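You operate a simulated robot arm through the tools that you are given. There is no shell and no other tool. Be economical: measure what you need, move in short steps, check, and stop when the job is done.

You run a simulated robot arm. Do the job below in one go: nothing can be reset, and whatever is moved stays where it is left.

TASK
Wet the white rag at the cleaner dish, wipe the white square and the red ring clean.
Fine: the square is wiped with cleaner on the rag; put the rag back; leave the other ring as it is.

The check looks at the end state, three seconds after you hand in, the way a careful person would. Anything else that was tipped, shoved, dropped, spilled or broken makes it a failure.

THE ROBOT
A 7-joint arm with a two-finger parallel gripper, fixed in place. Base frame: the origin is at the foot of the arm, x ahead of it, y to its left, z up. Readings come in mm, degrees, newtons and seconds.
With the tool pointing down near the work surface it reaches from about 300 to 680 mm from the base axis. Its first joint turns from -66.0 to 66.0 degrees. Payload 1.57 kg.
Tool frame: the origin (TCP) lies between the finger pads and is the grasp point; the fingertips stand 30 mm ahead of it; z points along the fingers, y is the line along which they close. Largest opening 110 mm; finger width 24, thickness 12; the body of the gripper, 48 by 112 mm, starts 78 mm behind the TCP.
Orientation is that of the tool frame in the base frame, as [roll, pitch, yaw] about the fixed x, y, z axes, in that order (R = Rz(yaw) Ry(pitch) Rx(roll)). With the fingers straight down and closing along the base's y, the tool's x points along the base's -x, its y along +y and its z along -z.

THE INTERFACE
- The arm moves only by the tool send_rows. Its argument "deltas" is a list of rows, each a list of 7 numbers: the turn, a rotation vector about the base's x, y, z in units of 120 degrees (1.0 is 120 degrees), then the shift along the base's x, y, z in units of 500 mm (1.0 is 500 mm), then the finger opening in mm, from 0 to 110. In form: [[rx, ry, rz, tx, ty, tz, hand], ...]. A call has 1 to 8 rows; each row is the pose to reach, as a shift and turn from the pose commanded when the call began. A call with a number of a shift or a turn outside -1 to 1 is refused whole. Each row takes 0.2 s and may step no farther than 50 mm and 8.6 degrees from the row before; otherwise, or with a gripper value out of range, the whole call is refused. A pose out of reach is approached as far as the arm can. The call stops where the force on the tool passes 40 N (or 10 N more than at its start, if that is more) or the arm is blocked; 0.2 s more then pass. Each finger travels about 108 mm/s and halts on what it meets, pressing with about 21 N; the grip force reading is that of the motor and also rises with nothing between the fingers. The clock runs only during rows and for 0.2 s after the last one: add rows that repeat a pose to give the fingers time. It gives the time, the measured TCP pose, the force on the tool (base axes), the opening and the grip force at its end, in the units of the frame above (readings bear some noise).
- Cameras (640 x 400 px; columns grow to the right, rows downward): "scene" is fixed at [176.8, -403.7, 1400.5]; the picture's right is [0.60, -0.80, 0.00], its down [-0.61, -0.46, -0.65] and it looks along [0.52, 0.39, -0.76] (base axes); focal length 244 px, centre (320, 200). "wrist" rides on the gripper at [70, 16, -141] in the tool frame; the picture's right is [-0.23, 0.97, 0.00], its down [-0.86, -0.20, -0.48] and it looks along [-0.47, -0.11, 0.88] (tool axes); focal length 222 px, centre (320, 200). There is no depth. A picture from a camera that has moved, and an enlarged one, comes with that camera's place and axes in the base frame and with its lens. The place of the scene camera against the robot may be out by one fixed shift of up to 25 mm in any direction.
- capture(camera): a new picture of that camera. No time passes.
- close_up(camera, box): a new picture of the part [left, top, right, bottom] of that camera's present view, enlarged. No time passes.
- hand_in(): hands the job in; it is judged then, once.

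Go step by step. Nothing tells you positions but the pictures and the camera data: compare them with the known pose of the tool, close in by small moves and look again before you grip or let go. The budget is 120 turns and 68 pictures, counting those below and the enlarged ones. Unless the task says otherwise, let go and move clear before handing in, and close with one line.

The tools are called after "Request:" as a command line: name --pt "numbers of a row" for each row, then --argument value for the rest, lists and objects as JSON in quotes. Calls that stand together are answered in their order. send_rows: Moves the arm, as the interface text tells. Its arguments: {"type":"object","properties":{"deltas":{"type":"array","items":{"type":"array","items":{"type":"number"}}}},"required":["deltas"]} The other tools are called the same way: capture (camera) takes a picture; close_up (camera, box) takes an enlarged picture of a part of a camera's view; hand_in () hands the job in.

At the start:

```text
t: 0.0
tcp_pos: [324.1, 72.3, 1134.8]
tool_rot: [-180.0, 0.1, 180.0]
wrist_force: [0.2, -0.3, -0.1]
finger_gap: 110.0
gripper_force: 0.1
```

scene: 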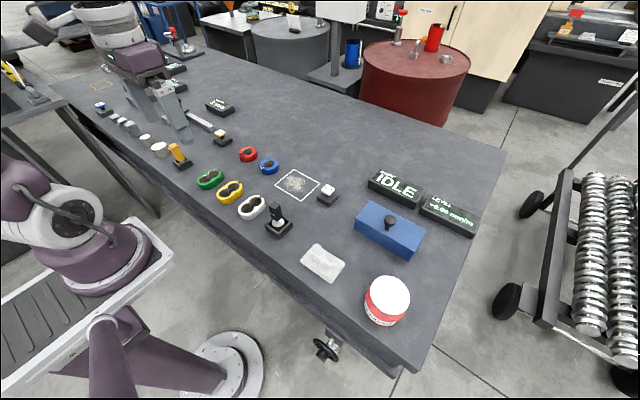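
wrist: 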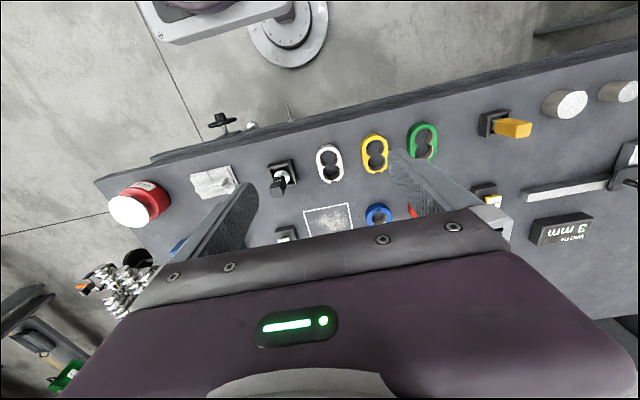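

I see a bench with a white rag, a blue dish-like box with a knob, a red/white jar, a white-outlined square with dirt, and red and blue rings. I'll zoom in to identify which is the cleaner dish.

Request:
close_up --camera "scene" --box '[180, 130, 340, 230]'

Request:
close_up --camera "scene" --box '[290, 160, 490, 330]'

```text
4.00 times, centred on (260, 180) of scene
camera zoom: at [176.8, -403.7, 1400.5], right [0.6, -0.8, 0.0], down [-0.61, -0.46, -0.65], along [0.52, 0.39, -0.76], focal length 978 px, centre (560, 280)
```

zoom: 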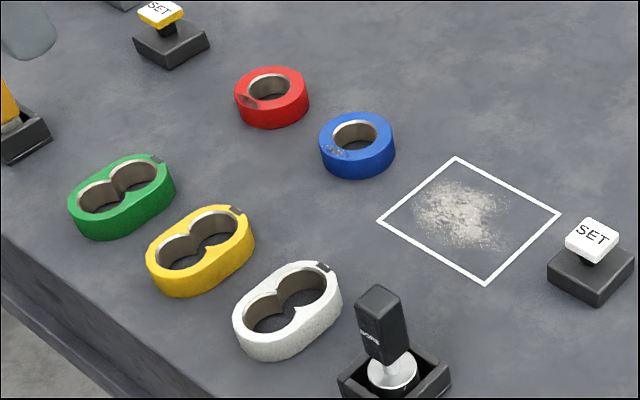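

```text
2.35 times, centred on (390, 245) of scene
camera zoom: at [176.8, -403.7, 1400.5], right [0.6, -0.8, 0.0], down [-0.61, -0.46, -0.65], along [0.52, 0.39, -0.76], focal length 575 px, centre (155, 94)
```

zoom: 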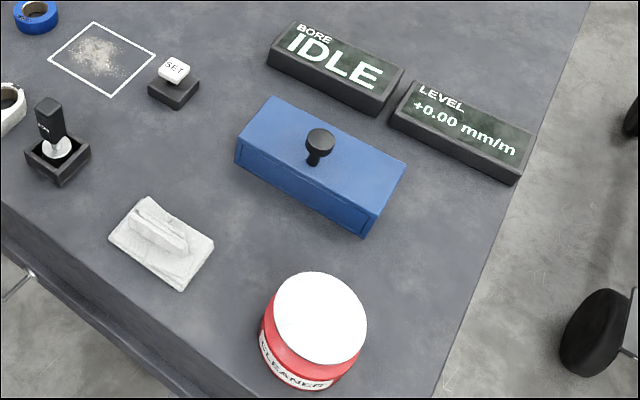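

The cleaner is the red jar with the white top at about (430,-430); the rag with its raised ridge is near (420,-230), and the ridge runs roughly along y. I'll move above the rag, turning toward yaw 90.

Request:
send_rows --pt "0 0 -0.07 0.0235 -0.0755 -0.03375 110" --pt "0 0 -0.14 0.047 -0.151 -0.0675 110" --pt "0 0 -0.21 0.0705 -0.2265 -0.10125 110" --pt "0 0 -0.28 0.094 -0.302 -0.135 110" --pt "0 0 -0.35 0.1175 -0.3775 -0.16875 110" --pt "0 0 -0.42 0.141 -0.453 -0.2025 110" --pt "0 0 -0.49 0.1645 -0.5285 -0.23625 110" --pt "0 0 -0.56 0.188 -0.604 -0.27 110"

Request:
send_rows --pt "0 0 -0.07 0 0 0 110" --pt "0 0 -0.14 0 0 0 110" --pt "0 0 -0.19 0 0 0 110"

Request:
capture --camera "wrist"

```text
t: 1.8
tcp_pos: [419.4, -232.0, 998.8]
tool_rot: [180.0, 0.0, 112.7]
wrist_force: [-0.9, 0.0, 0.4]
finger_gap: 109.9
gripper_force: 0.1
```

```text
t: 2.6
tcp_pos: [418.5, -230.2, 999.4]
tool_rot: [180.0, 0.0, 89.8]
wrist_force: [0.1, -0.2, -0.2]
finger_gap: 110.1
gripper_force: 0.1
```

```text
63 pictures are left
camera wrist: at [436.8, -160.2, 1140.2], right [0.97, -0.23, 0.0], down [-0.2, -0.85, 0.48], along [-0.11, -0.47, -0.88], focal length 222 px, centre (320, 200)
```

wrist: 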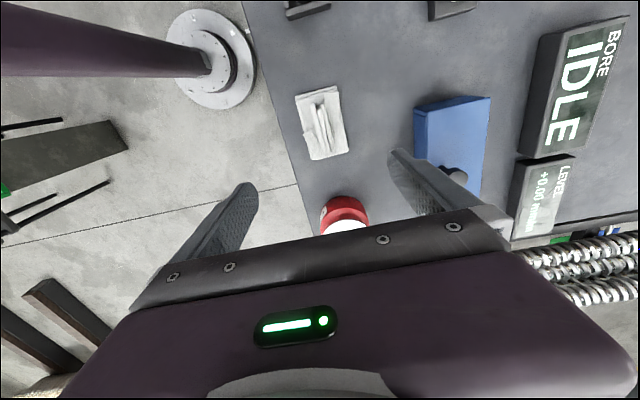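

The rag is near (424,-232), almost aligned with y. I'll zoom in on it and the cleaner.

Request:
close_up --camera "wrist" --box '[270, 70, 390, 245]'

Request:
close_up --camera "scene" --box '[290, 225, 430, 335]'

```text
2.29 times, centred on (330, 158) of wrist
camera zoom: at [436.8, -160.2, 1140.2], right [0.97, -0.23, 0.0], down [-0.2, -0.85, 0.48], along [-0.11, -0.47, -0.88], focal length 508 px, centre (297, 297)
```

zoom: 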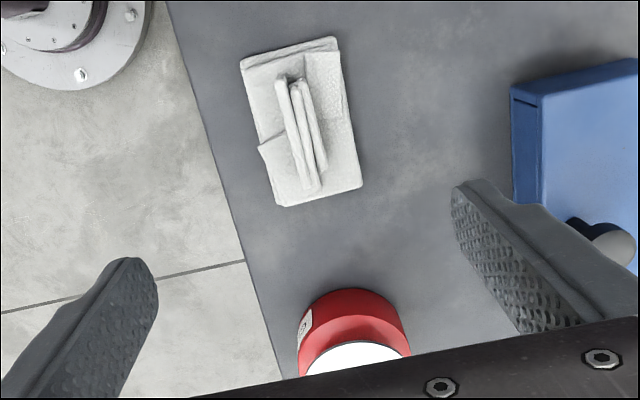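

```text
3.64 times, centred on (360, 280) of scene
camera zoom: at [176.8, -403.7, 1400.5], right [0.6, -0.8, 0.0], down [-0.61, -0.46, -0.65], along [0.52, 0.39, -0.76], focal length 889 px, centre (174, -91)
```

zoom: 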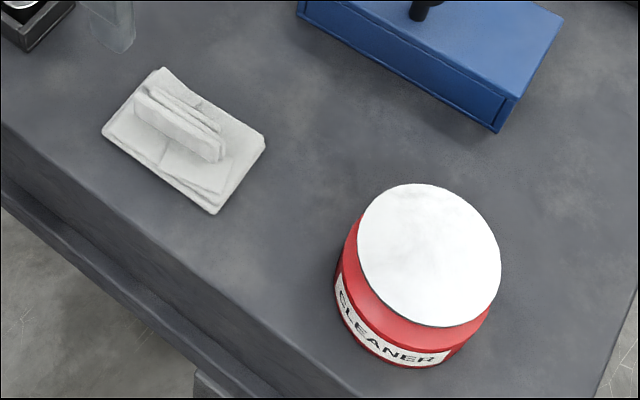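

Ridge centre is about (424,-234), running along y. I'll descend to z 850 with a narrower opening and look again.

Request:
send_rows --pt "0 0 0 0.004 -0.003 -0.08 100" --pt "0 0 0 0.008 -0.006 -0.16 85" --pt "0 0 0 0.011 -0.008 -0.24 70" --pt "0 0 0 0.011 -0.008 -0.298 60" --pt "0 0 0 0.011 -0.008 -0.298 60"

Request:
capture --camera "wrist"

Request:
close_up --camera "scene" --box '[260, 190, 420, 290]'

```text
t: 3.8
tcp_pos: [425.6, -235.3, 850.5]
tool_rot: [180.0, 0.0, 90.0]
wrist_force: [0.1, -0.4, 0.1]
finger_gap: 60.3
gripper_force: 0.0
```

```text
60 pictures are left
camera wrist: at [442.9, -165.0, 991.1], right [0.97, -0.23, 0.0], down [-0.2, -0.86, 0.48], along [-0.11, -0.47, -0.88], focal length 222 px, centre (320, 200)
```

wrist: 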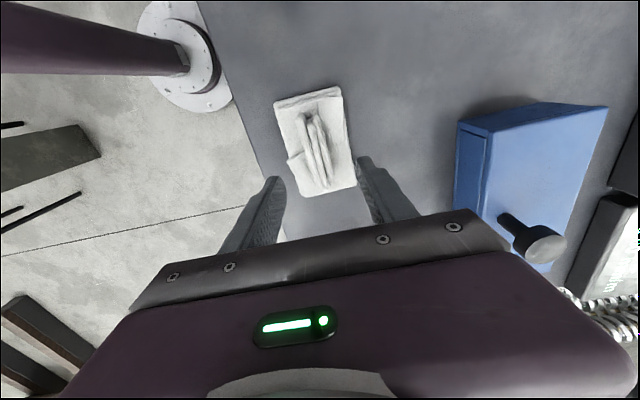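

```text
4.00 times, centred on (340, 240) of scene
camera zoom: at [176.8, -403.7, 1400.5], right [0.6, -0.8, 0.0], down [-0.61, -0.46, -0.65], along [0.52, 0.39, -0.76], focal length 978 px, centre (240, 40)
```

zoom: 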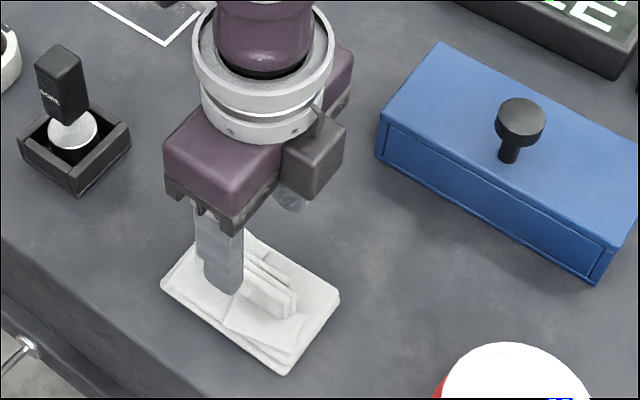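

Ridge centre is about (423,-229). I'll descend so the fingertips straddle it just above the rag base.

Request:
send_rows --pt "0 0 0 -0.005 0.011 -0.05 60" --pt "0 0 0 -0.005 0.011 -0.1 60" --pt "0 0 0 -0.005 0.011 -0.134 60" --pt "0 0 0 -0.005 0.011 -0.134 60"

Request:
close_up --camera "wrist" --box '[200, 70, 440, 220]'

Request:
close_up --camera "scene" --box '[270, 210, 366, 290]'

```text
t: 4.7
tcp_pos: [423.2, -230.0, 784.9]
tool_rot: [-180.0, -0.2, 90.0]
wrist_force: [-3.5, 4.2, 16.2]
finger_gap: 59.9
gripper_force: 0.0
stopped in row 4: the force on the tool passed its limit (the readings are from after the stop); the commanded pose is now the measured one
```

```text
2.67 times, centred on (320, 145) of wrist
camera zoom: at [440.1, -159.2, 927.1], right [0.97, -0.23, 0.0], down [-0.2, -0.86, 0.48], along [-0.11, -0.46, -0.88], focal length 592 px, centre (320, 347)
```

zoom: 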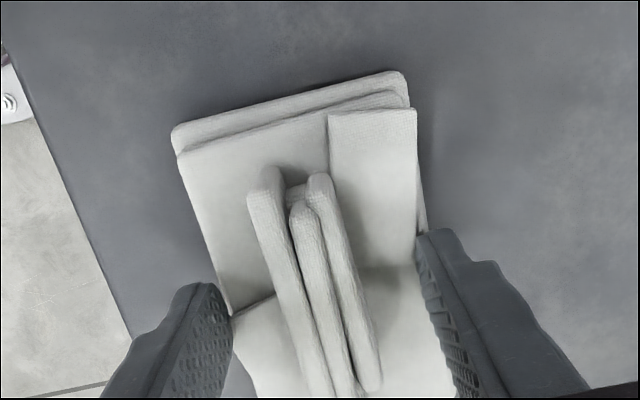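

```text
5.00 times, centred on (318, 250) of scene
camera zoom: at [176.5, -403.6, 1400.6], right [0.6, -0.8, 0.0], down [-0.61, -0.46, -0.65], along [0.52, 0.39, -0.76], focal length 1222 px, centre (330, -50)
```

zoom: 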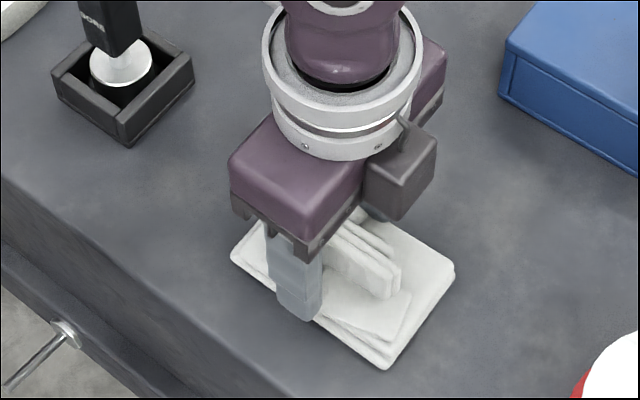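

The tips touched the rag's base layer at z≈755. I'll lift 3 mm and close on the ridge.

Request:
send_rows --pt "0 0 0 0 0 0.006 60" --pt "0 0 0 0 0 0.006 30" --pt "0 0 0 0 0 0.006 5" --pt "0 0 0 0 0 0.006 0" --pt "0 0 0 0 0 0.006 0" --pt "0 0 0 0 0 0.006 0"

Request:
close_up --camera "wrist" --box '[200, 70, 440, 220]'

```text
t: 6.1
tcp_pos: [423.6, -228.8, 788.3]
tool_rot: [180.0, -0.1, 90.0]
wrist_force: [0.1, -0.2, -0.4]
finger_gap: 19.2
gripper_force: 21.0
```

```text
2.67 times, centred on (320, 145) of wrist
camera zoom: at [440.4, -159.7, 929.5], right [0.97, -0.23, 0.0], down [-0.2, -0.86, 0.48], along [-0.11, -0.47, -0.88], focal length 592 px, centre (320, 347)
```

zoom: 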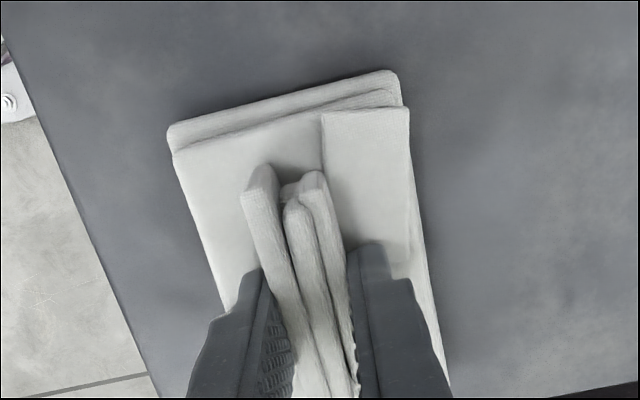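

Gripped (19 mm, 21 N); the rag bottom is about 48 mm below the TCP, and home is (423.6,-228.8). Now I lift well clear.

Request:
send_rows --pt "0 0 0 0 0 0.05 0" --pt "0 0 0 0 0 0.12 0" --pt "0 0 0 0 0 0.2 0" --pt "0 0 0 0 0 0.28 0" --pt "0 0 0 0 0 0.28 0"

Request:
capture --camera "wrist"

Request:
capture --camera "scene"

```text
t: 7.3
tcp_pos: [424.2, -228.6, 927.9]
tool_rot: [179.9, -0.1, 90.0]
wrist_force: [-0.2, 0.5, 1.1]
finger_gap: 0.0
gripper_force: 20.9
```

```text
55 pictures are left
camera wrist: at [440.8, -158.4, 1070.2], right [0.97, -0.23, 0.0], down [-0.2, -0.86, 0.48], along [-0.11, -0.47, -0.88], focal length 222 px, centre (320, 200)
```

wrist: 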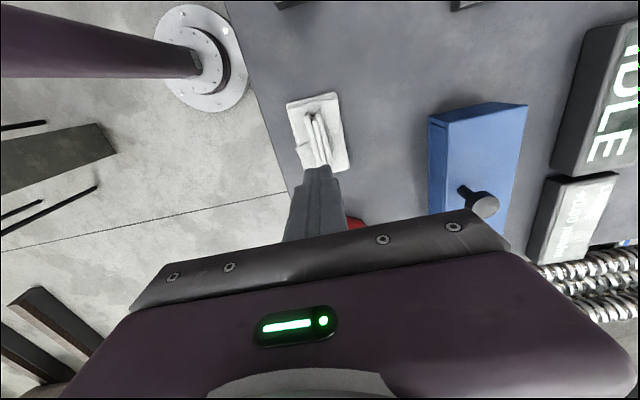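

```text
54 pictures are left
```

scene: 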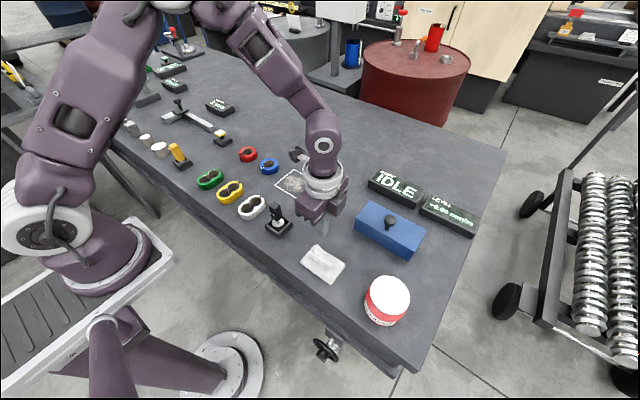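

The rag slipped out; I only had the top of the ridge. I'll check where it lies and re-grip deeper.

Request:
send_rows --pt "0 0 0 0 0 -0.05 20" --pt "0 0 0 0 0 -0.12 50" --pt "0 0 0 0 0 -0.156 60" --pt "0 0 0 0 0 -0.156 60"

Request:
close_up --camera "wrist" --box '[200, 70, 440, 220]'

Request:
close_up --camera "scene" --box '[280, 220, 376, 300]'

```text
t: 8.3
tcp_pos: [423.9, -228.3, 850.7]
tool_rot: [-179.9, -0.1, 90.0]
wrist_force: [-0.4, 0.4, -0.1]
finger_gap: 60.2
gripper_force: 0.1
```

```text
2.67 times, centred on (320, 145) of wrist
camera zoom: at [441.7, -158.9, 990.6], right [0.97, -0.23, 0.0], down [-0.2, -0.86, 0.48], along [-0.11, -0.47, -0.88], focal length 592 px, centre (320, 347)
```

zoom: 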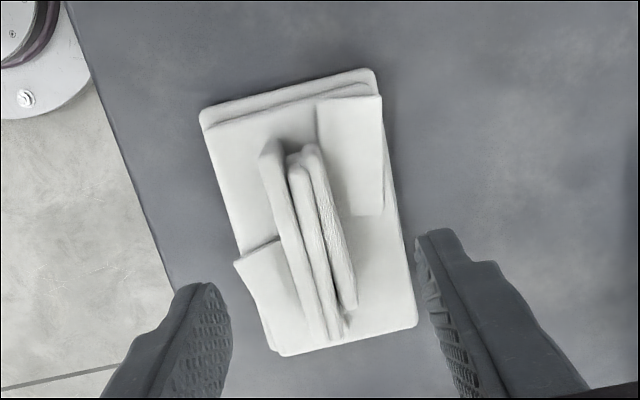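

```text
5.00 times, centred on (328, 260) of scene
camera zoom: at [176.8, -403.7, 1400.5], right [0.6, -0.8, 0.0], down [-0.61, -0.46, -0.65], along [0.52, 0.39, -0.76], focal length 1222 px, centre (280, -100)
```

zoom: 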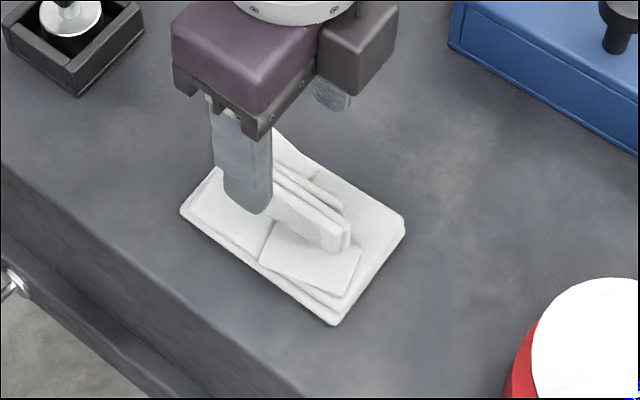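

The rag hasn't moved noticeably; ridge centre is about (420,-232). I'll re-approach with a narrower opening and go as deep as contact allows.

Request:
send_rows --pt "0 0 0 -0.005 -0.005 -0.04 50" --pt "0 0 0 -0.005 -0.005 -0.08 40" --pt "0 0 0 -0.005 -0.005 -0.12 40" --pt "0 0 0 -0.005 -0.005 -0.13 40" --pt "0 0 0 -0.005 -0.005 -0.136 40" --pt "0 0 0 -0.005 -0.005 -0.142 40"

Request:
close_up --camera "wrist" --box '[200, 70, 440, 220]'

```text
t: 9.5
tcp_pos: [421.1, -232.3, 785.8]
tool_rot: [179.9, -0.1, 89.9]
wrist_force: [-4.7, 2.9, 14.5]
finger_gap: 40.4
gripper_force: 0.1
stopped in row 5: the force on the tool passed its limit (the readings are from after the stop); the commanded pose is now the measured one
```

```text
2.67 times, centred on (320, 145) of wrist
camera zoom: at [438.7, -162.0, 927.2], right [0.97, -0.23, 0.0], down [-0.2, -0.86, 0.48], along [-0.11, -0.46, -0.88], focal length 592 px, centre (320, 347)
```

zoom: 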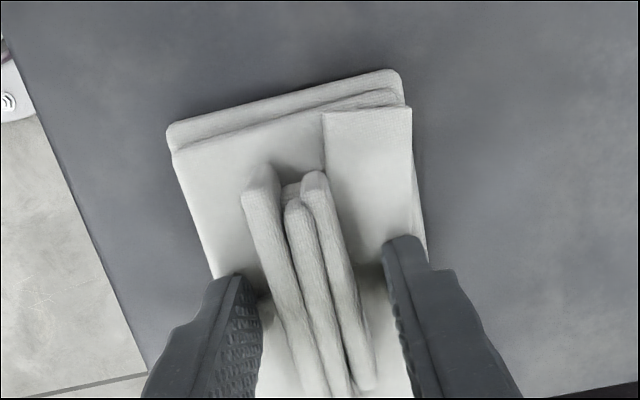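

Tips touch the base; I close here and lift slowly.

Request:
send_rows --pt "0 0 0 0 0 0 20" --pt "0 0 0 0 0 0 0" --pt "0 0 0 0 0 0 0" --pt "0 0 0 0 0 0 0" --pt "0 0 0 0 0 0.004 0" --pt "0 0 0 0 0 0.01 0" --pt "0 0 0 0 0 0.018 0" --pt "0 0 0 0 0 0.026 0"

Request:
close_up --camera "scene" --box '[280, 210, 376, 290]'

```text
t: 11.3
tcp_pos: [422.3, -231.6, 798.9]
tool_rot: [179.9, -0.1, 90.0]
wrist_force: [-0.5, -0.2, -1.2]
finger_gap: 19.2
gripper_force: 20.5
```

```text
5.00 times, centred on (328, 250) of scene
camera zoom: at [176.8, -403.8, 1400.5], right [0.6, -0.8, 0.0], down [-0.61, -0.46, -0.65], along [0.52, 0.39, -0.76], focal length 1222 px, centre (280, -50)
```

zoom: 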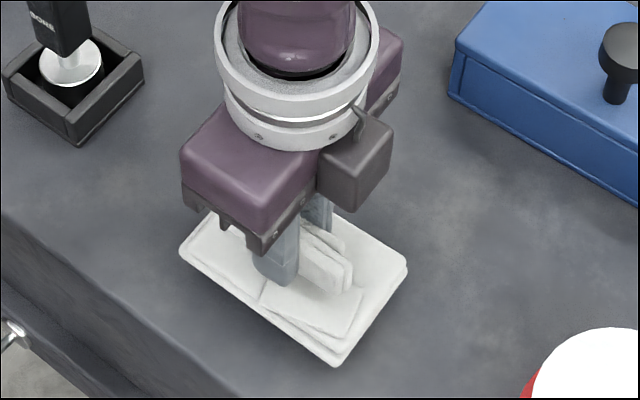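

The gap still reads 19 mm and the rag's outline has shifted up, so it seems to be lifting. I continue slowly.

Request:
send_rows --pt "0 0 0 0 0 0.012 0" --pt "0 0 0 0 0 0.026 0" --pt "0 0 0 0 0 0.042 0" --pt "0 0 0 0 0 0.06 0" --pt "0 0 0 0 0 0.08 0" --pt "0 0 0 0 0 0.1 0" --pt "0 0 0 0 0 0.12 0" --pt "0 0 0 0 0 0.14 0"

Request:
capture --camera "scene"

Request:
capture --camera "wrist"

```text
t: 13.1
tcp_pos: [420.7, -231.6, 868.1]
tool_rot: [180.0, -0.1, 90.0]
wrist_force: [1.0, -0.2, -0.9]
finger_gap: 19.2
gripper_force: 21.0
```

```text
49 pictures are left
```

scene: 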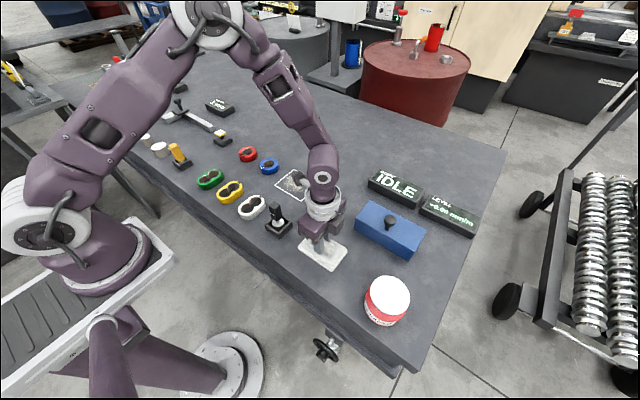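

```text
48 pictures are left
camera wrist: at [438.0, -161.5, 1010.3], right [0.97, -0.23, 0.0], down [-0.2, -0.86, 0.48], along [-0.11, -0.47, -0.88], focal length 222 px, centre (320, 200)
```

wrist: 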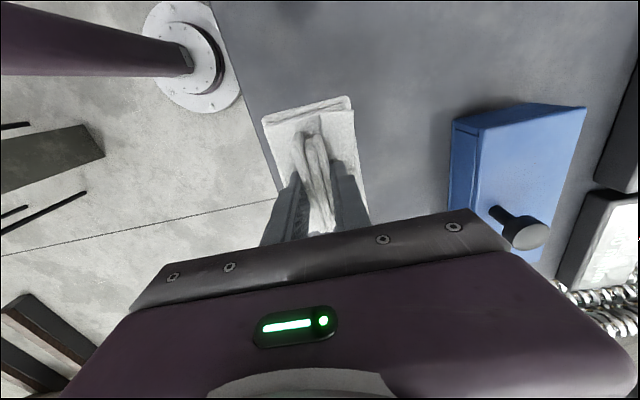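

The rag is held. Cleaner jar centre I estimate at (424,-426) with top at about z 815; I'll raise and move partway to look at its top.

Request:
send_rows --pt "0 0 0 0 0 0.04 0" --pt "0 0 0 0 0 0.08 0" --pt "0 0 0 0 -0.04 0.12 0" --pt "0 0 0 0 -0.09 0.16 0" --pt "0 0 0 0 -0.14 0.16 0" --pt "0 0 0 0 -0.18 0.16 0" --pt "0 0 0 0 -0.2 0.16 0" --pt "0 0 0 0 -0.2 0.16 0"

Request:
capture --camera "wrist"

Request:
close_up --camera "scene" --box '[290, 200, 450, 340]'

```text
t: 14.9
tcp_pos: [422.5, -332.9, 948.5]
tool_rot: [179.8, -0.1, 90.1]
wrist_force: [-0.1, -0.1, -0.8]
finger_gap: 19.4
gripper_force: 20.9
```

```text
47 pictures are left
camera wrist: at [439.3, -262.8, 1089.5], right [0.97, -0.23, 0.0], down [-0.2, -0.86, 0.48], along [-0.11, -0.47, -0.88], focal length 222 px, centre (320, 200)
```

wrist: 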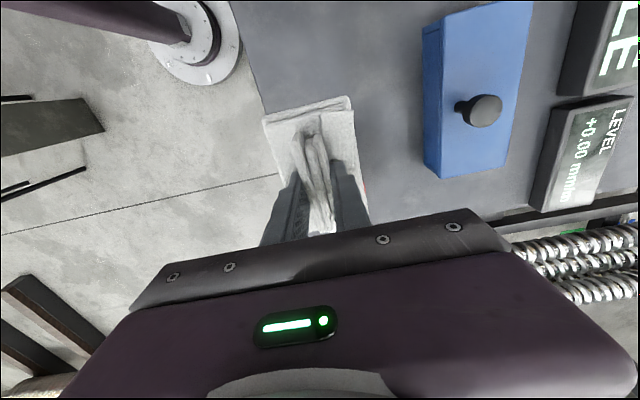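

```text
2.86 times, centred on (370, 270) of scene
camera zoom: at [176.8, -403.8, 1400.5], right [0.6, -0.8, 0.0], down [-0.61, -0.46, -0.65], along [0.52, 0.39, -0.76], focal length 698 px, centre (177, 0)
```

zoom: 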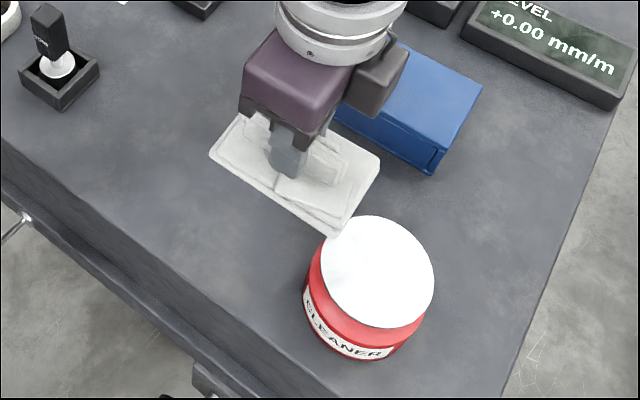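

Rag held flat. I move over the jar centre at TCP z ≈ 910.

Request:
send_rows --pt "0 0 0 0.002 -0.05 0 0" --pt "0 0 0 0.004 -0.11 0 0" --pt "0 0 0 0.004 -0.16 -0.02 0" --pt "0 0 0 0.004 -0.187 -0.05 0" --pt "0 0 0 0.004 -0.187 -0.08 0" --pt "0 0 0 0.004 -0.187 -0.08 0"

Request:
close_up --camera "scene" --box '[310, 220, 450, 340]'

Request:
capture --camera "wrist"

```text
t: 16.3
tcp_pos: [423.5, -425.8, 909.7]
tool_rot: [179.9, -0.1, 90.0]
wrist_force: [-0.7, 0.1, -0.9]
finger_gap: 19.2
gripper_force: 20.7
```

```text
3.33 times, centred on (380, 280) of scene
camera zoom: at [176.8, -403.8, 1400.5], right [0.6, -0.8, 0.0], down [-0.61, -0.46, -0.65], along [0.52, 0.39, -0.76], focal length 815 px, centre (120, -67)
```

zoom: 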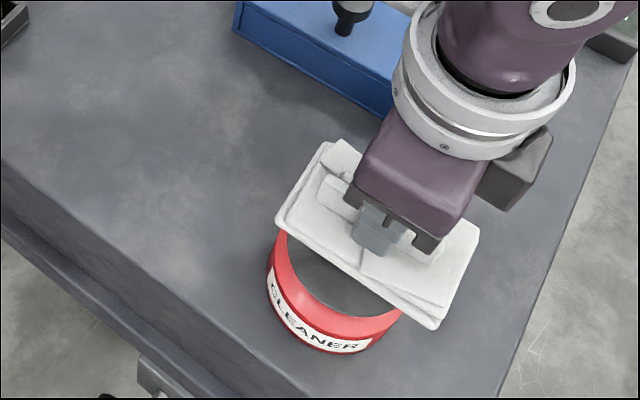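

```text
44 pictures are left
camera wrist: at [440.6, -355.9, 1050.3], right [0.97, -0.23, 0.0], down [-0.2, -0.86, 0.48], along [-0.11, -0.47, -0.88], focal length 222 px, centre (320, 200)
```

wrist: 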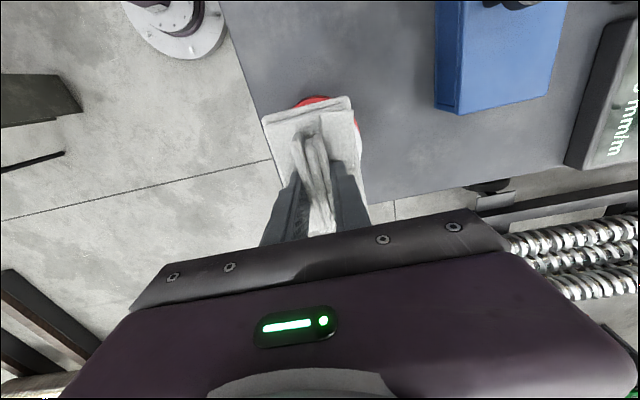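

The rag is over the dish. I descend gradually to light contact.

Request:
send_rows --pt "0 0 0 0 0 -0.02 0" --pt "0 0 0 0 0 -0.04 0" --pt "0 0 0 0 0 -0.06 0" --pt "0 0 0 0 0 -0.075 0" --pt "0 0 0 0 0 -0.085 0" --pt "0 0 0 0 0 -0.09 0"

Request:
close_up --camera "scene" --box '[310, 220, 450, 340]'

```text
t: 17.7
tcp_pos: [424.5, -425.9, 863.9]
tool_rot: [179.9, -0.1, 90.0]
wrist_force: [0.2, -1.7, 1.4]
finger_gap: 19.5
gripper_force: 21.4
```

```text
3.33 times, centred on (380, 280) of scene
camera zoom: at [176.8, -403.8, 1400.5], right [0.6, -0.8, 0.0], down [-0.61, -0.46, -0.65], along [0.52, 0.39, -0.76], focal length 815 px, centre (120, -67)
```

zoom: 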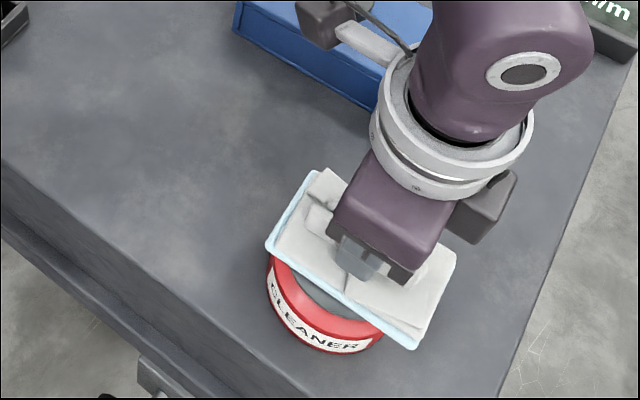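

The rag's underside has turned light blue: it's wet. I press 2 mm for an instant, then lift gently.

Request:
send_rows --pt "0 0 0 0 0 -0.003 0" --pt "0 0 0 0 0 -0.003 0" --pt "0 0 0 0 0 0.01 0" --pt "0 0 0 0 0 0.03 0" --pt "0 0 0 0 0 0.06 0" --pt "0 0 0 0 0 0.1 0" --pt "0 0 0 0 0 0.14 0" --pt "0 0 0 0 0 0.16 0"

Request:
close_up --camera "scene" --box '[310, 200, 450, 340]'

```text
t: 19.5
tcp_pos: [425.4, -425.4, 943.3]
tool_rot: [179.8, 0.0, 90.1]
wrist_force: [0.2, 0.2, -0.5]
finger_gap: 19.0
gripper_force: 21.2
```

```text
2.86 times, centred on (380, 270) of scene
camera zoom: at [176.8, -403.8, 1400.5], right [0.6, -0.8, 0.0], down [-0.61, -0.46, -0.65], along [0.52, 0.39, -0.76], focal length 698 px, centre (149, 0)
```

zoom: 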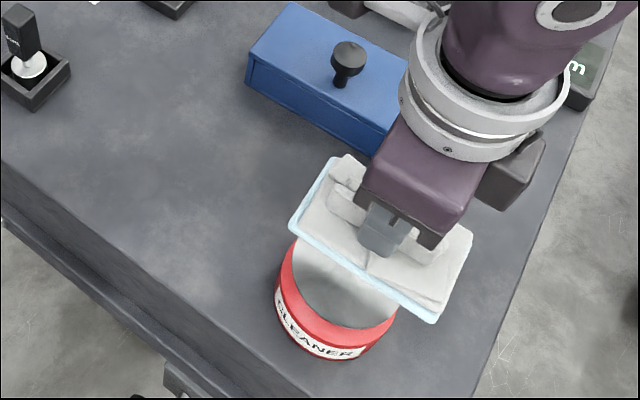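

Rag wetted. The square I estimate at x 568–678, y −27–100, centre (623,37). I travel there high.

Request:
send_rows --pt "0 0 0 0.036 0.084 0 0" --pt "0 0 0 0.072 0.168 0 0" --pt "0 0 0 0.108 0.252 0 0" --pt "0 0 0 0.144 0.336 0 0" --pt "0 0 0 0.18 0.42 0 0" --pt "0 0 0 0.216 0.504 0 0" --pt "0 0 0 0.252 0.588 0 0" --pt "0 0 0 0.288 0.672 0 0"

Request:
capture --camera "wrist"

Request:
capture --camera "scene"

```text
t: 21.3
tcp_pos: [569.3, -87.3, 944.8]
tool_rot: [179.8, 0.0, 90.0]
wrist_force: [-0.8, 0.2, -1.4]
finger_gap: 19.0
gripper_force: 21.2
```

```text
41 pictures are left
camera wrist: at [585.3, -17.1, 1086.0], right [0.97, -0.23, 0.0], down [-0.2, -0.86, 0.48], along [-0.11, -0.47, -0.88], focal length 222 px, centre (320, 200)
```

wrist: 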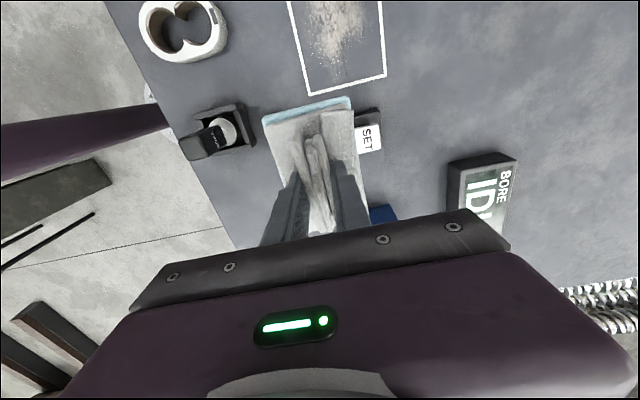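

```text
40 pictures are left
```

scene: 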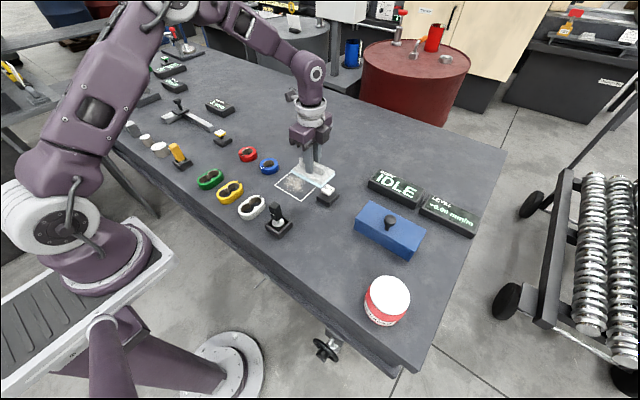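

I see the square's near edge (x 566–673, y≈−34). I move past it to view it all together with the rings.

Request:
send_rows --pt "0 0 0 0.004 0.09 0 0" --pt "0 0 0 0.008 0.18 0 0" --pt "0 0 0 0.012 0.27 0 0" --pt "0 0 0 0.016 0.36 0 0" --pt "0 0 0 0.02 0.45 0 0" --pt "0 0 0 0.02 0.52 0 0" --pt "0 0 0 0.02 0.52 0 0"

Request:
capture --camera "wrist"

```text
t: 22.9
tcp_pos: [576.9, 170.8, 942.6]
tool_rot: [179.9, 0.0, 90.0]
wrist_force: [0.6, 0.2, -0.5]
finger_gap: 19.4
gripper_force: 20.8
```

```text
39 pictures are left
camera wrist: at [594.1, 240.5, 1083.2], right [0.97, -0.23, 0.0], down [-0.2, -0.86, 0.48], along [-0.11, -0.47, -0.88], focal length 222 px, centre (320, 200)
```

wrist: 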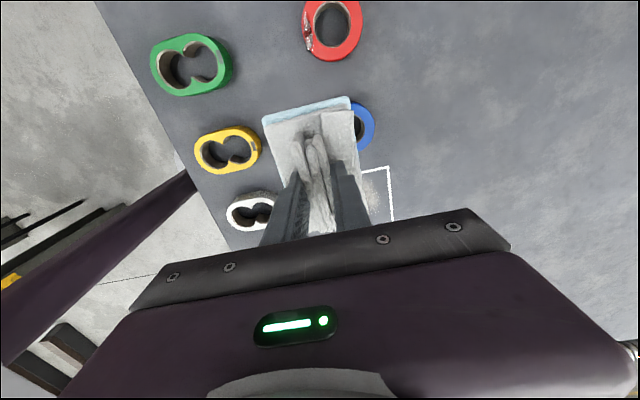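

Square spans about x 566–672, y −34–92. The red ring is near (617,286), with a stain on its −x side; the blue ring is near (623,173). Closer look at the stain.

Request:
close_up --camera "wrist" --box '[280, 0, 384, 65]'

Request:
close_up --camera "scene" --box '[230, 138, 294, 178]'

```text
6.15 times, centred on (332, 32) of wrist
camera zoom: at [594.1, 240.5, 1083.2], right [0.97, -0.23, 0.0], down [-0.2, -0.86, 0.48], along [-0.11, -0.47, -0.88], focal length 1367 px, centre (246, 1231)
```

zoom: 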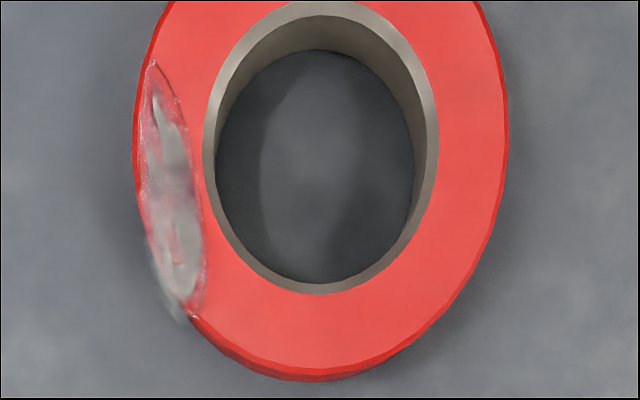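

```text
10.00 times, centred on (262, 158) of scene
camera zoom: at [176.9, -403.7, 1400.5], right [0.6, -0.8, 0.0], down [-0.61, -0.46, -0.65], along [0.52, 0.39, -0.76], focal length 2445 px, centre (900, 620)
```

zoom: 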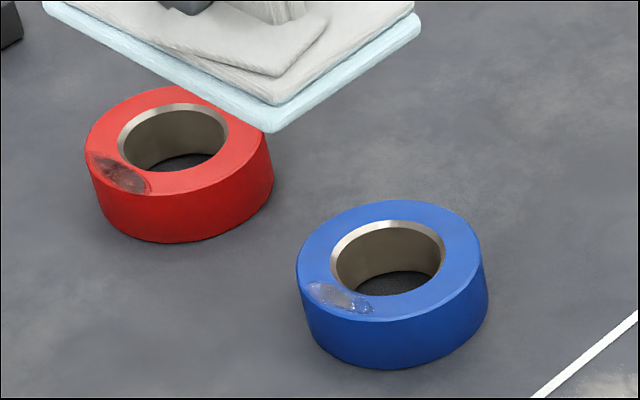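

The stain is on the red ring's top face. Square first: I move over its centre and come down to z≈810.

Request:
send_rows --pt "0 0 0 0.02 -0.07 0 0" --pt "0 0 0 0.04 -0.15 0 0" --pt "0 0 0 0.06 -0.22 -0.04 0" --pt "0 0 0 0.084 -0.282 -0.08 0" --pt "0 0 0 0.084 -0.282 -0.15 0" --pt "0 0 0 0.084 -0.282 -0.22 0" --pt "0 0 0 0.084 -0.282 -0.266 0" --pt "0 0 0 0.084 -0.282 -0.266 0"

Request:
close_up --camera "scene" --box '[230, 130, 358, 210]'

Request:
capture --camera "wrist"

```text
t: 24.7
tcp_pos: [620.4, 28.7, 809.1]
tool_rot: [180.0, 0.0, 90.0]
wrist_force: [0.2, 0.8, -0.7]
finger_gap: 19.3
gripper_force: 21.2
```

```text
5.00 times, centred on (294, 170) of scene
camera zoom: at [176.8, -403.7, 1400.5], right [0.6, -0.8, 0.0], down [-0.61, -0.46, -0.65], along [0.52, 0.39, -0.76], focal length 1222 px, centre (450, 350)
```

zoom: 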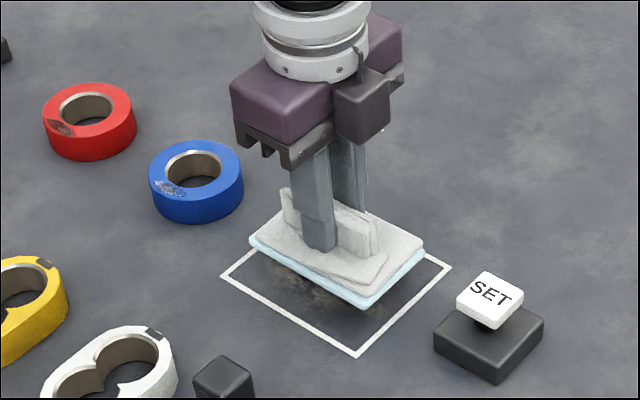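

```text
35 pictures are left
camera wrist: at [636.9, 97.9, 950.1], right [0.97, -0.23, 0.0], down [-0.2, -0.86, 0.48], along [-0.11, -0.47, -0.88], focal length 222 px, centre (320, 200)
```

wrist: 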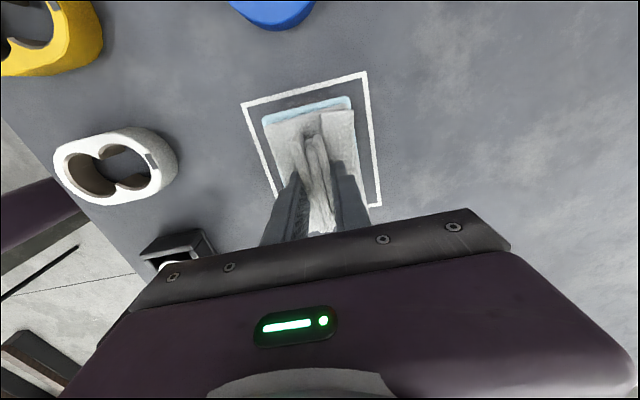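

Rag is centred over the square. I lower to contact.

Request:
send_rows --pt "0 0 0 0 0 -0.02 0" --pt "0 0 0 0 0 -0.036 0" --pt "0 0 0 0 0 -0.042 0" --pt "0 0 0 0 0 -0.046 0"

```text
t: 25.7
tcp_pos: [620.3, 29.5, 786.0]
tool_rot: [179.9, -0.1, 89.9]
wrist_force: [-0.5, 0.6, -0.9]
finger_gap: 19.1
gripper_force: 20.5
```

Request:
send_rows --pt "0 0 0 0 0 -0.002 0" --pt "0 0 0 0 0 -0.004 0" --pt "0 0 0 0 0 -0.004 0"

```text
t: 26.5
tcp_pos: [620.9, 29.0, 786.1]
tool_rot: [179.8, 0.0, 90.0]
wrist_force: [-5.0, -1.5, 16.3]
finger_gap: 19.4
gripper_force: 21.3
```

In contact at about 16 N. Raster strokes inside the area now.

Request:
send_rows --pt "0 0 0 0 0.03 0 0" --pt "0 0 0 -0.02 0.03 0 0" --pt "0 0 0 -0.042 0.03 0 0" --pt "0 0 0 -0.042 0 0 0" --pt "0 0 0 -0.042 -0.03 0 0" --pt "0 0 0 -0.02 -0.03 0 0" --pt "0 0 0 0 -0.03 0 0" --pt "0 0 0 0 0 0 0"

Request:
send_rows --pt "0 0 0 0 0.03 0 0" --pt "0 0 0 0.02 0.03 0 0" --pt "0 0 0 0.042 0.03 0 0" --pt "0 0 0 0.042 0 0 0" --pt "0 0 0 0.042 -0.03 0 0" --pt "0 0 0 0.02 -0.03 0 0" --pt "0 0 0 0 -0.03 0 0" --pt "0 0 0 0 0 0 0"

Request:
close_up --camera "scene" --box '[230, 130, 358, 210]'

```text
t: 28.3
tcp_pos: [620.0, 28.9, 786.0]
tool_rot: [179.9, 0.0, 90.0]
wrist_force: [1.2, -0.9, 1.8]
finger_gap: 19.4
gripper_force: 20.8
```

```text
t: 30.1
tcp_pos: [620.1, 27.2, 784.9]
tool_rot: [179.9, 0.0, 90.1]
wrist_force: [0.4, -11.3, 24.3]
finger_gap: 19.3
gripper_force: 20.9
```

```text
5.00 times, centred on (294, 170) of scene
camera zoom: at [176.3, -404.1, 1400.4], right [0.6, -0.8, 0.0], down [-0.61, -0.46, -0.65], along [0.52, 0.39, -0.76], focal length 1222 px, centre (450, 350)
```

zoom: 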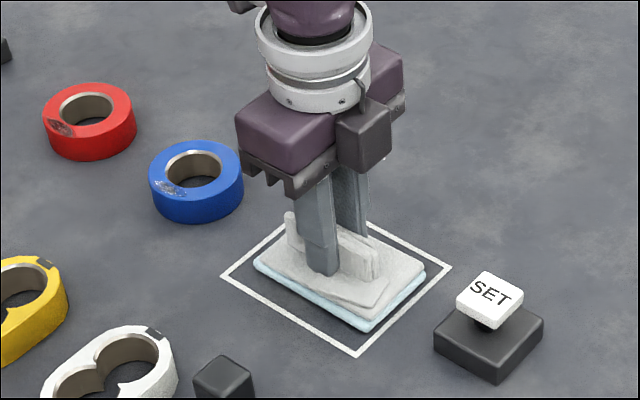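

Square looks much cleaner around the rag. Another pass over it, then lift and inspect.

Request:
send_rows --pt "0 0 0 0.03 0.03 0 0" --pt "0 0 0 0.03 -0.03 0 0" --pt "0 0 0 0 -0.03 0 0" --pt "0 0 0 0 0.03 0 0" --pt "0 0 0 -0.03 0.03 0 0" --pt "0 0 0 -0.03 -0.03 0 0" --pt "0 0 0 0 -0.02 0 0" --pt "0 0 0 0 0 0 0"

Request:
send_rows --pt "0 0 0 0 0 0.01 0" --pt "0 0 0 0 0 0.04 0" --pt "0 0 0 0 0 0.08 0" --pt "0 0 0 0 0 0.14 0" --pt "0 0 0 0 0.08 0.2 0" --pt "0 0 0 -0.01 0.16 0.2 0" --pt "0 0 0 -0.02 0.24 0.2 0" --pt "0 0 0 -0.02 0.3 0.2 0"

Request:
close_up --camera "scene" --box '[230, 130, 358, 210]'

```text
t: 31.6
tcp_pos: [607.1, 19.5, 784.6]
tool_rot: [-179.8, -0.3, 90.1]
wrist_force: [-3.4, -0.1, 11.0]
finger_gap: 19.3
gripper_force: 21.3
stopped in row 7: the force on the tool passed its limit (the readings are from after the stop); the commanded pose is now the measured one
```

```text
t: 33.4
tcp_pos: [595.1, 170.4, 883.1]
tool_rot: [-179.8, -0.3, 89.9]
wrist_force: [0.7, -0.4, -1.8]
finger_gap: 19.3
gripper_force: 20.6
```

```text
5.00 times, centred on (294, 170) of scene
camera zoom: at [176.8, -403.7, 1400.5], right [0.6, -0.8, 0.0], down [-0.61, -0.46, -0.65], along [0.52, 0.39, -0.76], focal length 1222 px, centre (450, 350)
```

zoom: 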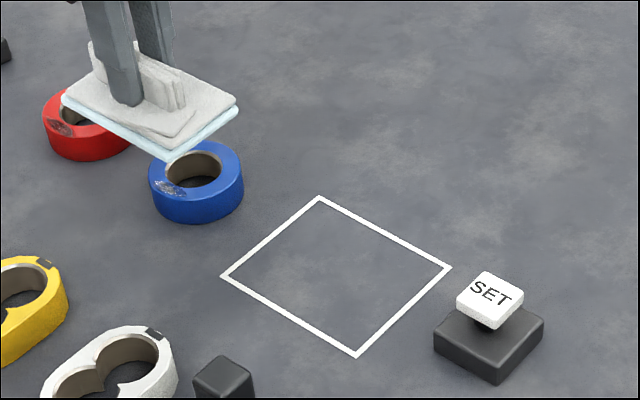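

The square is clean and the rings are undisturbed. Next I move over the red ring's stain at about (600,290), stopping above it.

Request:
send_rows --pt "0 0 0 0.003 0.08 0 0" --pt "0 0 0 0.006 0.16 0 0" --pt "0 0 0 0.01 0.24 0 0" --pt "0 0 0 0.01 0.24 -0.05 0" --pt "0 0 0 0.01 0.24 -0.1 0" --pt "0 0 0 0.01 0.24 -0.1 0"

Request:
close_up --camera "scene" --box '[198, 120, 294, 180]'

Request:
capture --camera "wrist"

```text
t: 34.8
tcp_pos: [601.5, 286.9, 833.1]
tool_rot: [-179.8, -0.3, 90.0]
wrist_force: [-0.2, -0.1, -1.4]
finger_gap: 19.2
gripper_force: 21.4
```

```text
6.67 times, centred on (246, 150) of scene
camera zoom: at [176.8, -403.7, 1400.5], right [0.6, -0.8, 0.0], down [-0.61, -0.46, -0.65], along [0.52, 0.39, -0.76], focal length 1630 px, centre (813, 533)
```

zoom: 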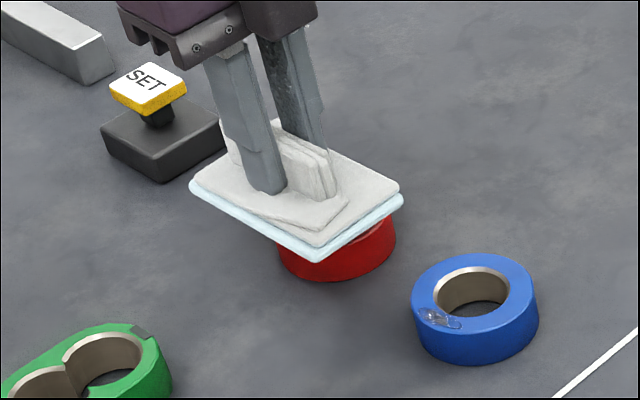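

```text
31 pictures are left
camera wrist: at [618.3, 357.0, 975.2], right [0.97, -0.23, 0.0], down [-0.2, -0.86, 0.47], along [-0.11, -0.46, -0.88], focal length 222 px, centre (320, 200)
```

wrist: 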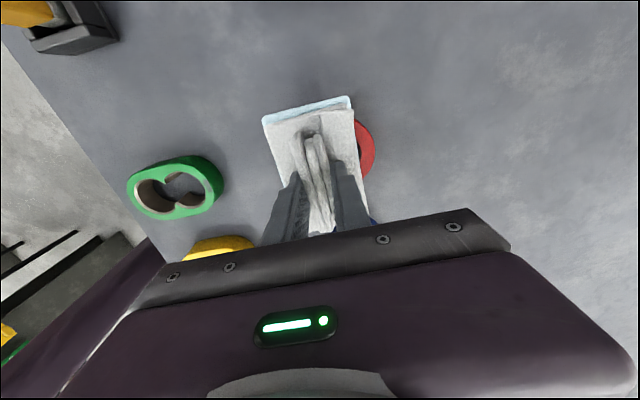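

The rag covers the stained side of the red ring. I lower slowly.

Request:
send_rows --pt "0 0 0 0 0 -0.016 0" --pt "0 0 0 0 0 -0.028 0" --pt "0 0 0 0 0 -0.034 0" --pt "0 0 0 0 0 -0.038 0"

```text
t: 35.8
tcp_pos: [600.3, 288.1, 815.9]
tool_rot: [-179.8, -0.3, 90.0]
wrist_force: [-0.4, -0.4, 0.0]
finger_gap: 19.1
gripper_force: 21.1
```

Request:
send_rows --pt "0 0 0 0 0 -0.002 0" --pt "0 0 0 0 0 -0.004 0" --pt "0 0 0 0 0 -0.004 0"

```text
t: 36.6
tcp_pos: [600.9, 288.3, 815.4]
tool_rot: [-179.8, -0.2, 90.0]
wrist_force: [-0.1, 0.7, -1.5]
finger_gap: 19.2
gripper_force: 21.2
```

Request:
send_rows --pt "0 0 0 0 0 -0.003 0" --pt "0 0 0 0 0 -0.003 0"

Request:
close_up --camera "scene" --box '[198, 120, 294, 180]'

```text
t: 37.2
tcp_pos: [601.0, 289.5, 812.0]
tool_rot: [-179.8, -0.3, 90.1]
wrist_force: [-0.2, -0.6, -1.5]
finger_gap: 19.2
gripper_force: 20.6
```

```text
6.67 times, centred on (246, 150) of scene
camera zoom: at [176.8, -403.7, 1400.5], right [0.6, -0.8, 0.0], down [-0.61, -0.46, -0.65], along [0.52, 0.39, -0.76], focal length 1630 px, centre (813, 533)
```

zoom: 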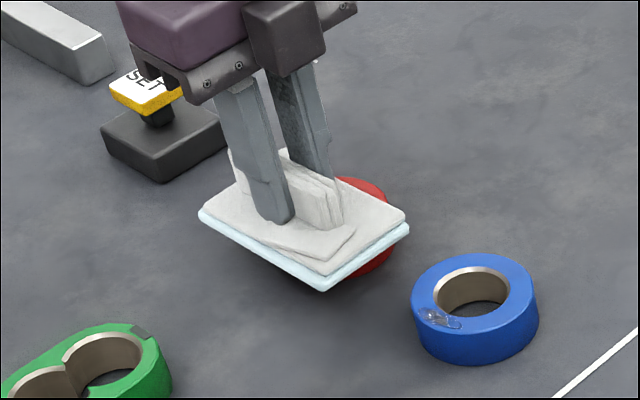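

Not touching yet; a few more small steps.

Request:
send_rows --pt "0 0 0 0 0 -0.003 0" --pt "0 0 0 0 0 -0.003 0"

Request:
send_rows --pt "0 0 0 0 0 -0.003 0" --pt "0 0 0 0 0 -0.003 0"

```text
t: 37.8
tcp_pos: [600.7, 288.5, 811.9]
tool_rot: [-179.8, -0.3, 90.0]
wrist_force: [-6.8, -0.9, 16.5]
finger_gap: 19.0
gripper_force: 21.1
```

```text
t: 38.3
tcp_pos: [602.2, 288.6, 812.4]
tool_rot: [-179.9, -0.3, 90.1]
wrist_force: [-0.5, 0.7, 5.8]
finger_gap: 19.6
gripper_force: 21.2
stopped in row 2: the force on the tool passed its limit (the readings are from after the stop); the commanded pose is now the measured one
```

In contact at about 6 N. Now gentle short strokes along the stain.

Request:
send_rows --pt "0 0 0 0 0.012 -0.001 0" --pt "0 0 0 0 0.024 -0.001 0" --pt "0 0 0 0 0.012 -0.001 0" --pt "0 0 0 0 0 -0.001 0" --pt "0 0 0 0 -0.012 -0.001 0" --pt "0 0 0 0 -0.024 -0.001 0" --pt "0 0 0 0 -0.012 -0.001 0" --pt "0 0 0 0 0 -0.001 0"

Request:
send_rows --pt "0 0 0 -0.01 0.012 0 0" --pt "0 0 0 -0.02 0.012 0 0" --pt "0 0 0 -0.02 -0.012 0 0" --pt "0 0 0 0 -0.012 0 0" --pt "0 0 0 0.01 0 0 0" --pt "0 0 0 0 0.012 0 0" --pt "0 0 0 0 0 0 0"

Request:
close_up --camera "scene" --box '[198, 120, 294, 180]'

```text
t: 40.0
tcp_pos: [603.2, 280.6, 810.7]
tool_rot: [-179.7, 0.1, 90.0]
wrist_force: [1.0, -0.1, 5.2]
finger_gap: 19.1
gripper_force: 21.6
stopped in row 8: the force on the tool passed its limit (the readings are from after the stop); the commanded pose is now the measured one
```

```text
t: 41.6
tcp_pos: [603.2, 281.0, 812.3]
tool_rot: [-179.8, -0.1, 90.2]
wrist_force: [4.1, 8.2, 22.3]
finger_gap: 19.2
gripper_force: 20.7
```

```text
6.67 times, centred on (246, 150) of scene
camera zoom: at [176.5, -403.7, 1400.5], right [0.6, -0.8, 0.0], down [-0.61, -0.46, -0.65], along [0.52, 0.39, -0.76], focal length 1630 px, centre (813, 533)
```

zoom: 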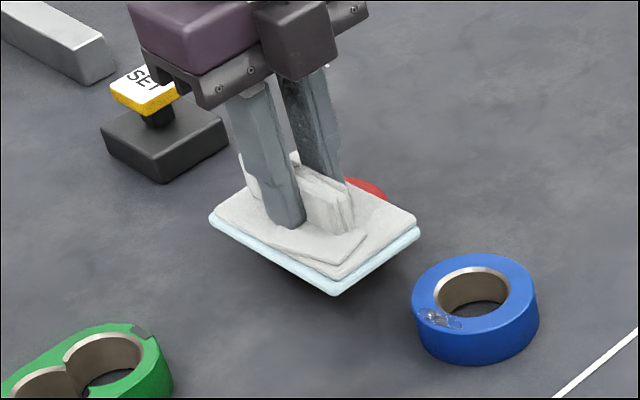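

I lift straight up and inspect the ring.

Request:
send_rows --pt "0 0 0 0 0 0.01 0" --pt "0 0 0 0 0 0.03 0" --pt "0 0 0 0 0 0.07 0" --pt "0 0 0 0 0 0.13 0" --pt "0 0 0 0 0 0.2 0" --pt "0 0 0 0 0 0.26 0" --pt "0 0 0 0 0 0.26 0"

Request:
close_up --camera "scene" --box '[198, 120, 294, 180]'

```text
t: 43.2
tcp_pos: [601.5, 279.3, 941.4]
tool_rot: [-179.5, 0.0, 90.1]
wrist_force: [-0.3, 0.3, -0.9]
finger_gap: 19.3
gripper_force: 20.7
```

```text
6.67 times, centred on (246, 150) of scene
camera zoom: at [176.8, -403.7, 1400.5], right [0.6, -0.8, 0.0], down [-0.61, -0.46, -0.65], along [0.52, 0.39, -0.76], focal length 1630 px, centre (813, 533)
```

zoom: 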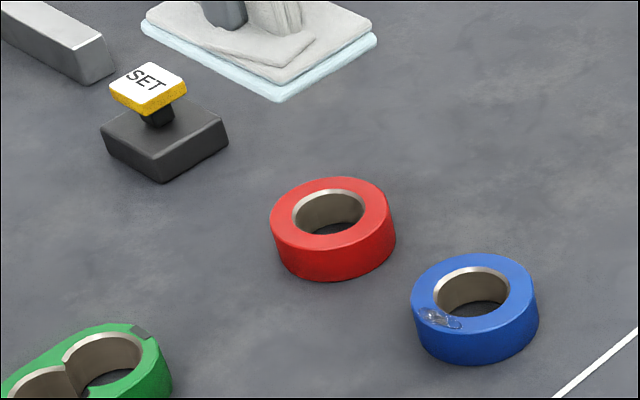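

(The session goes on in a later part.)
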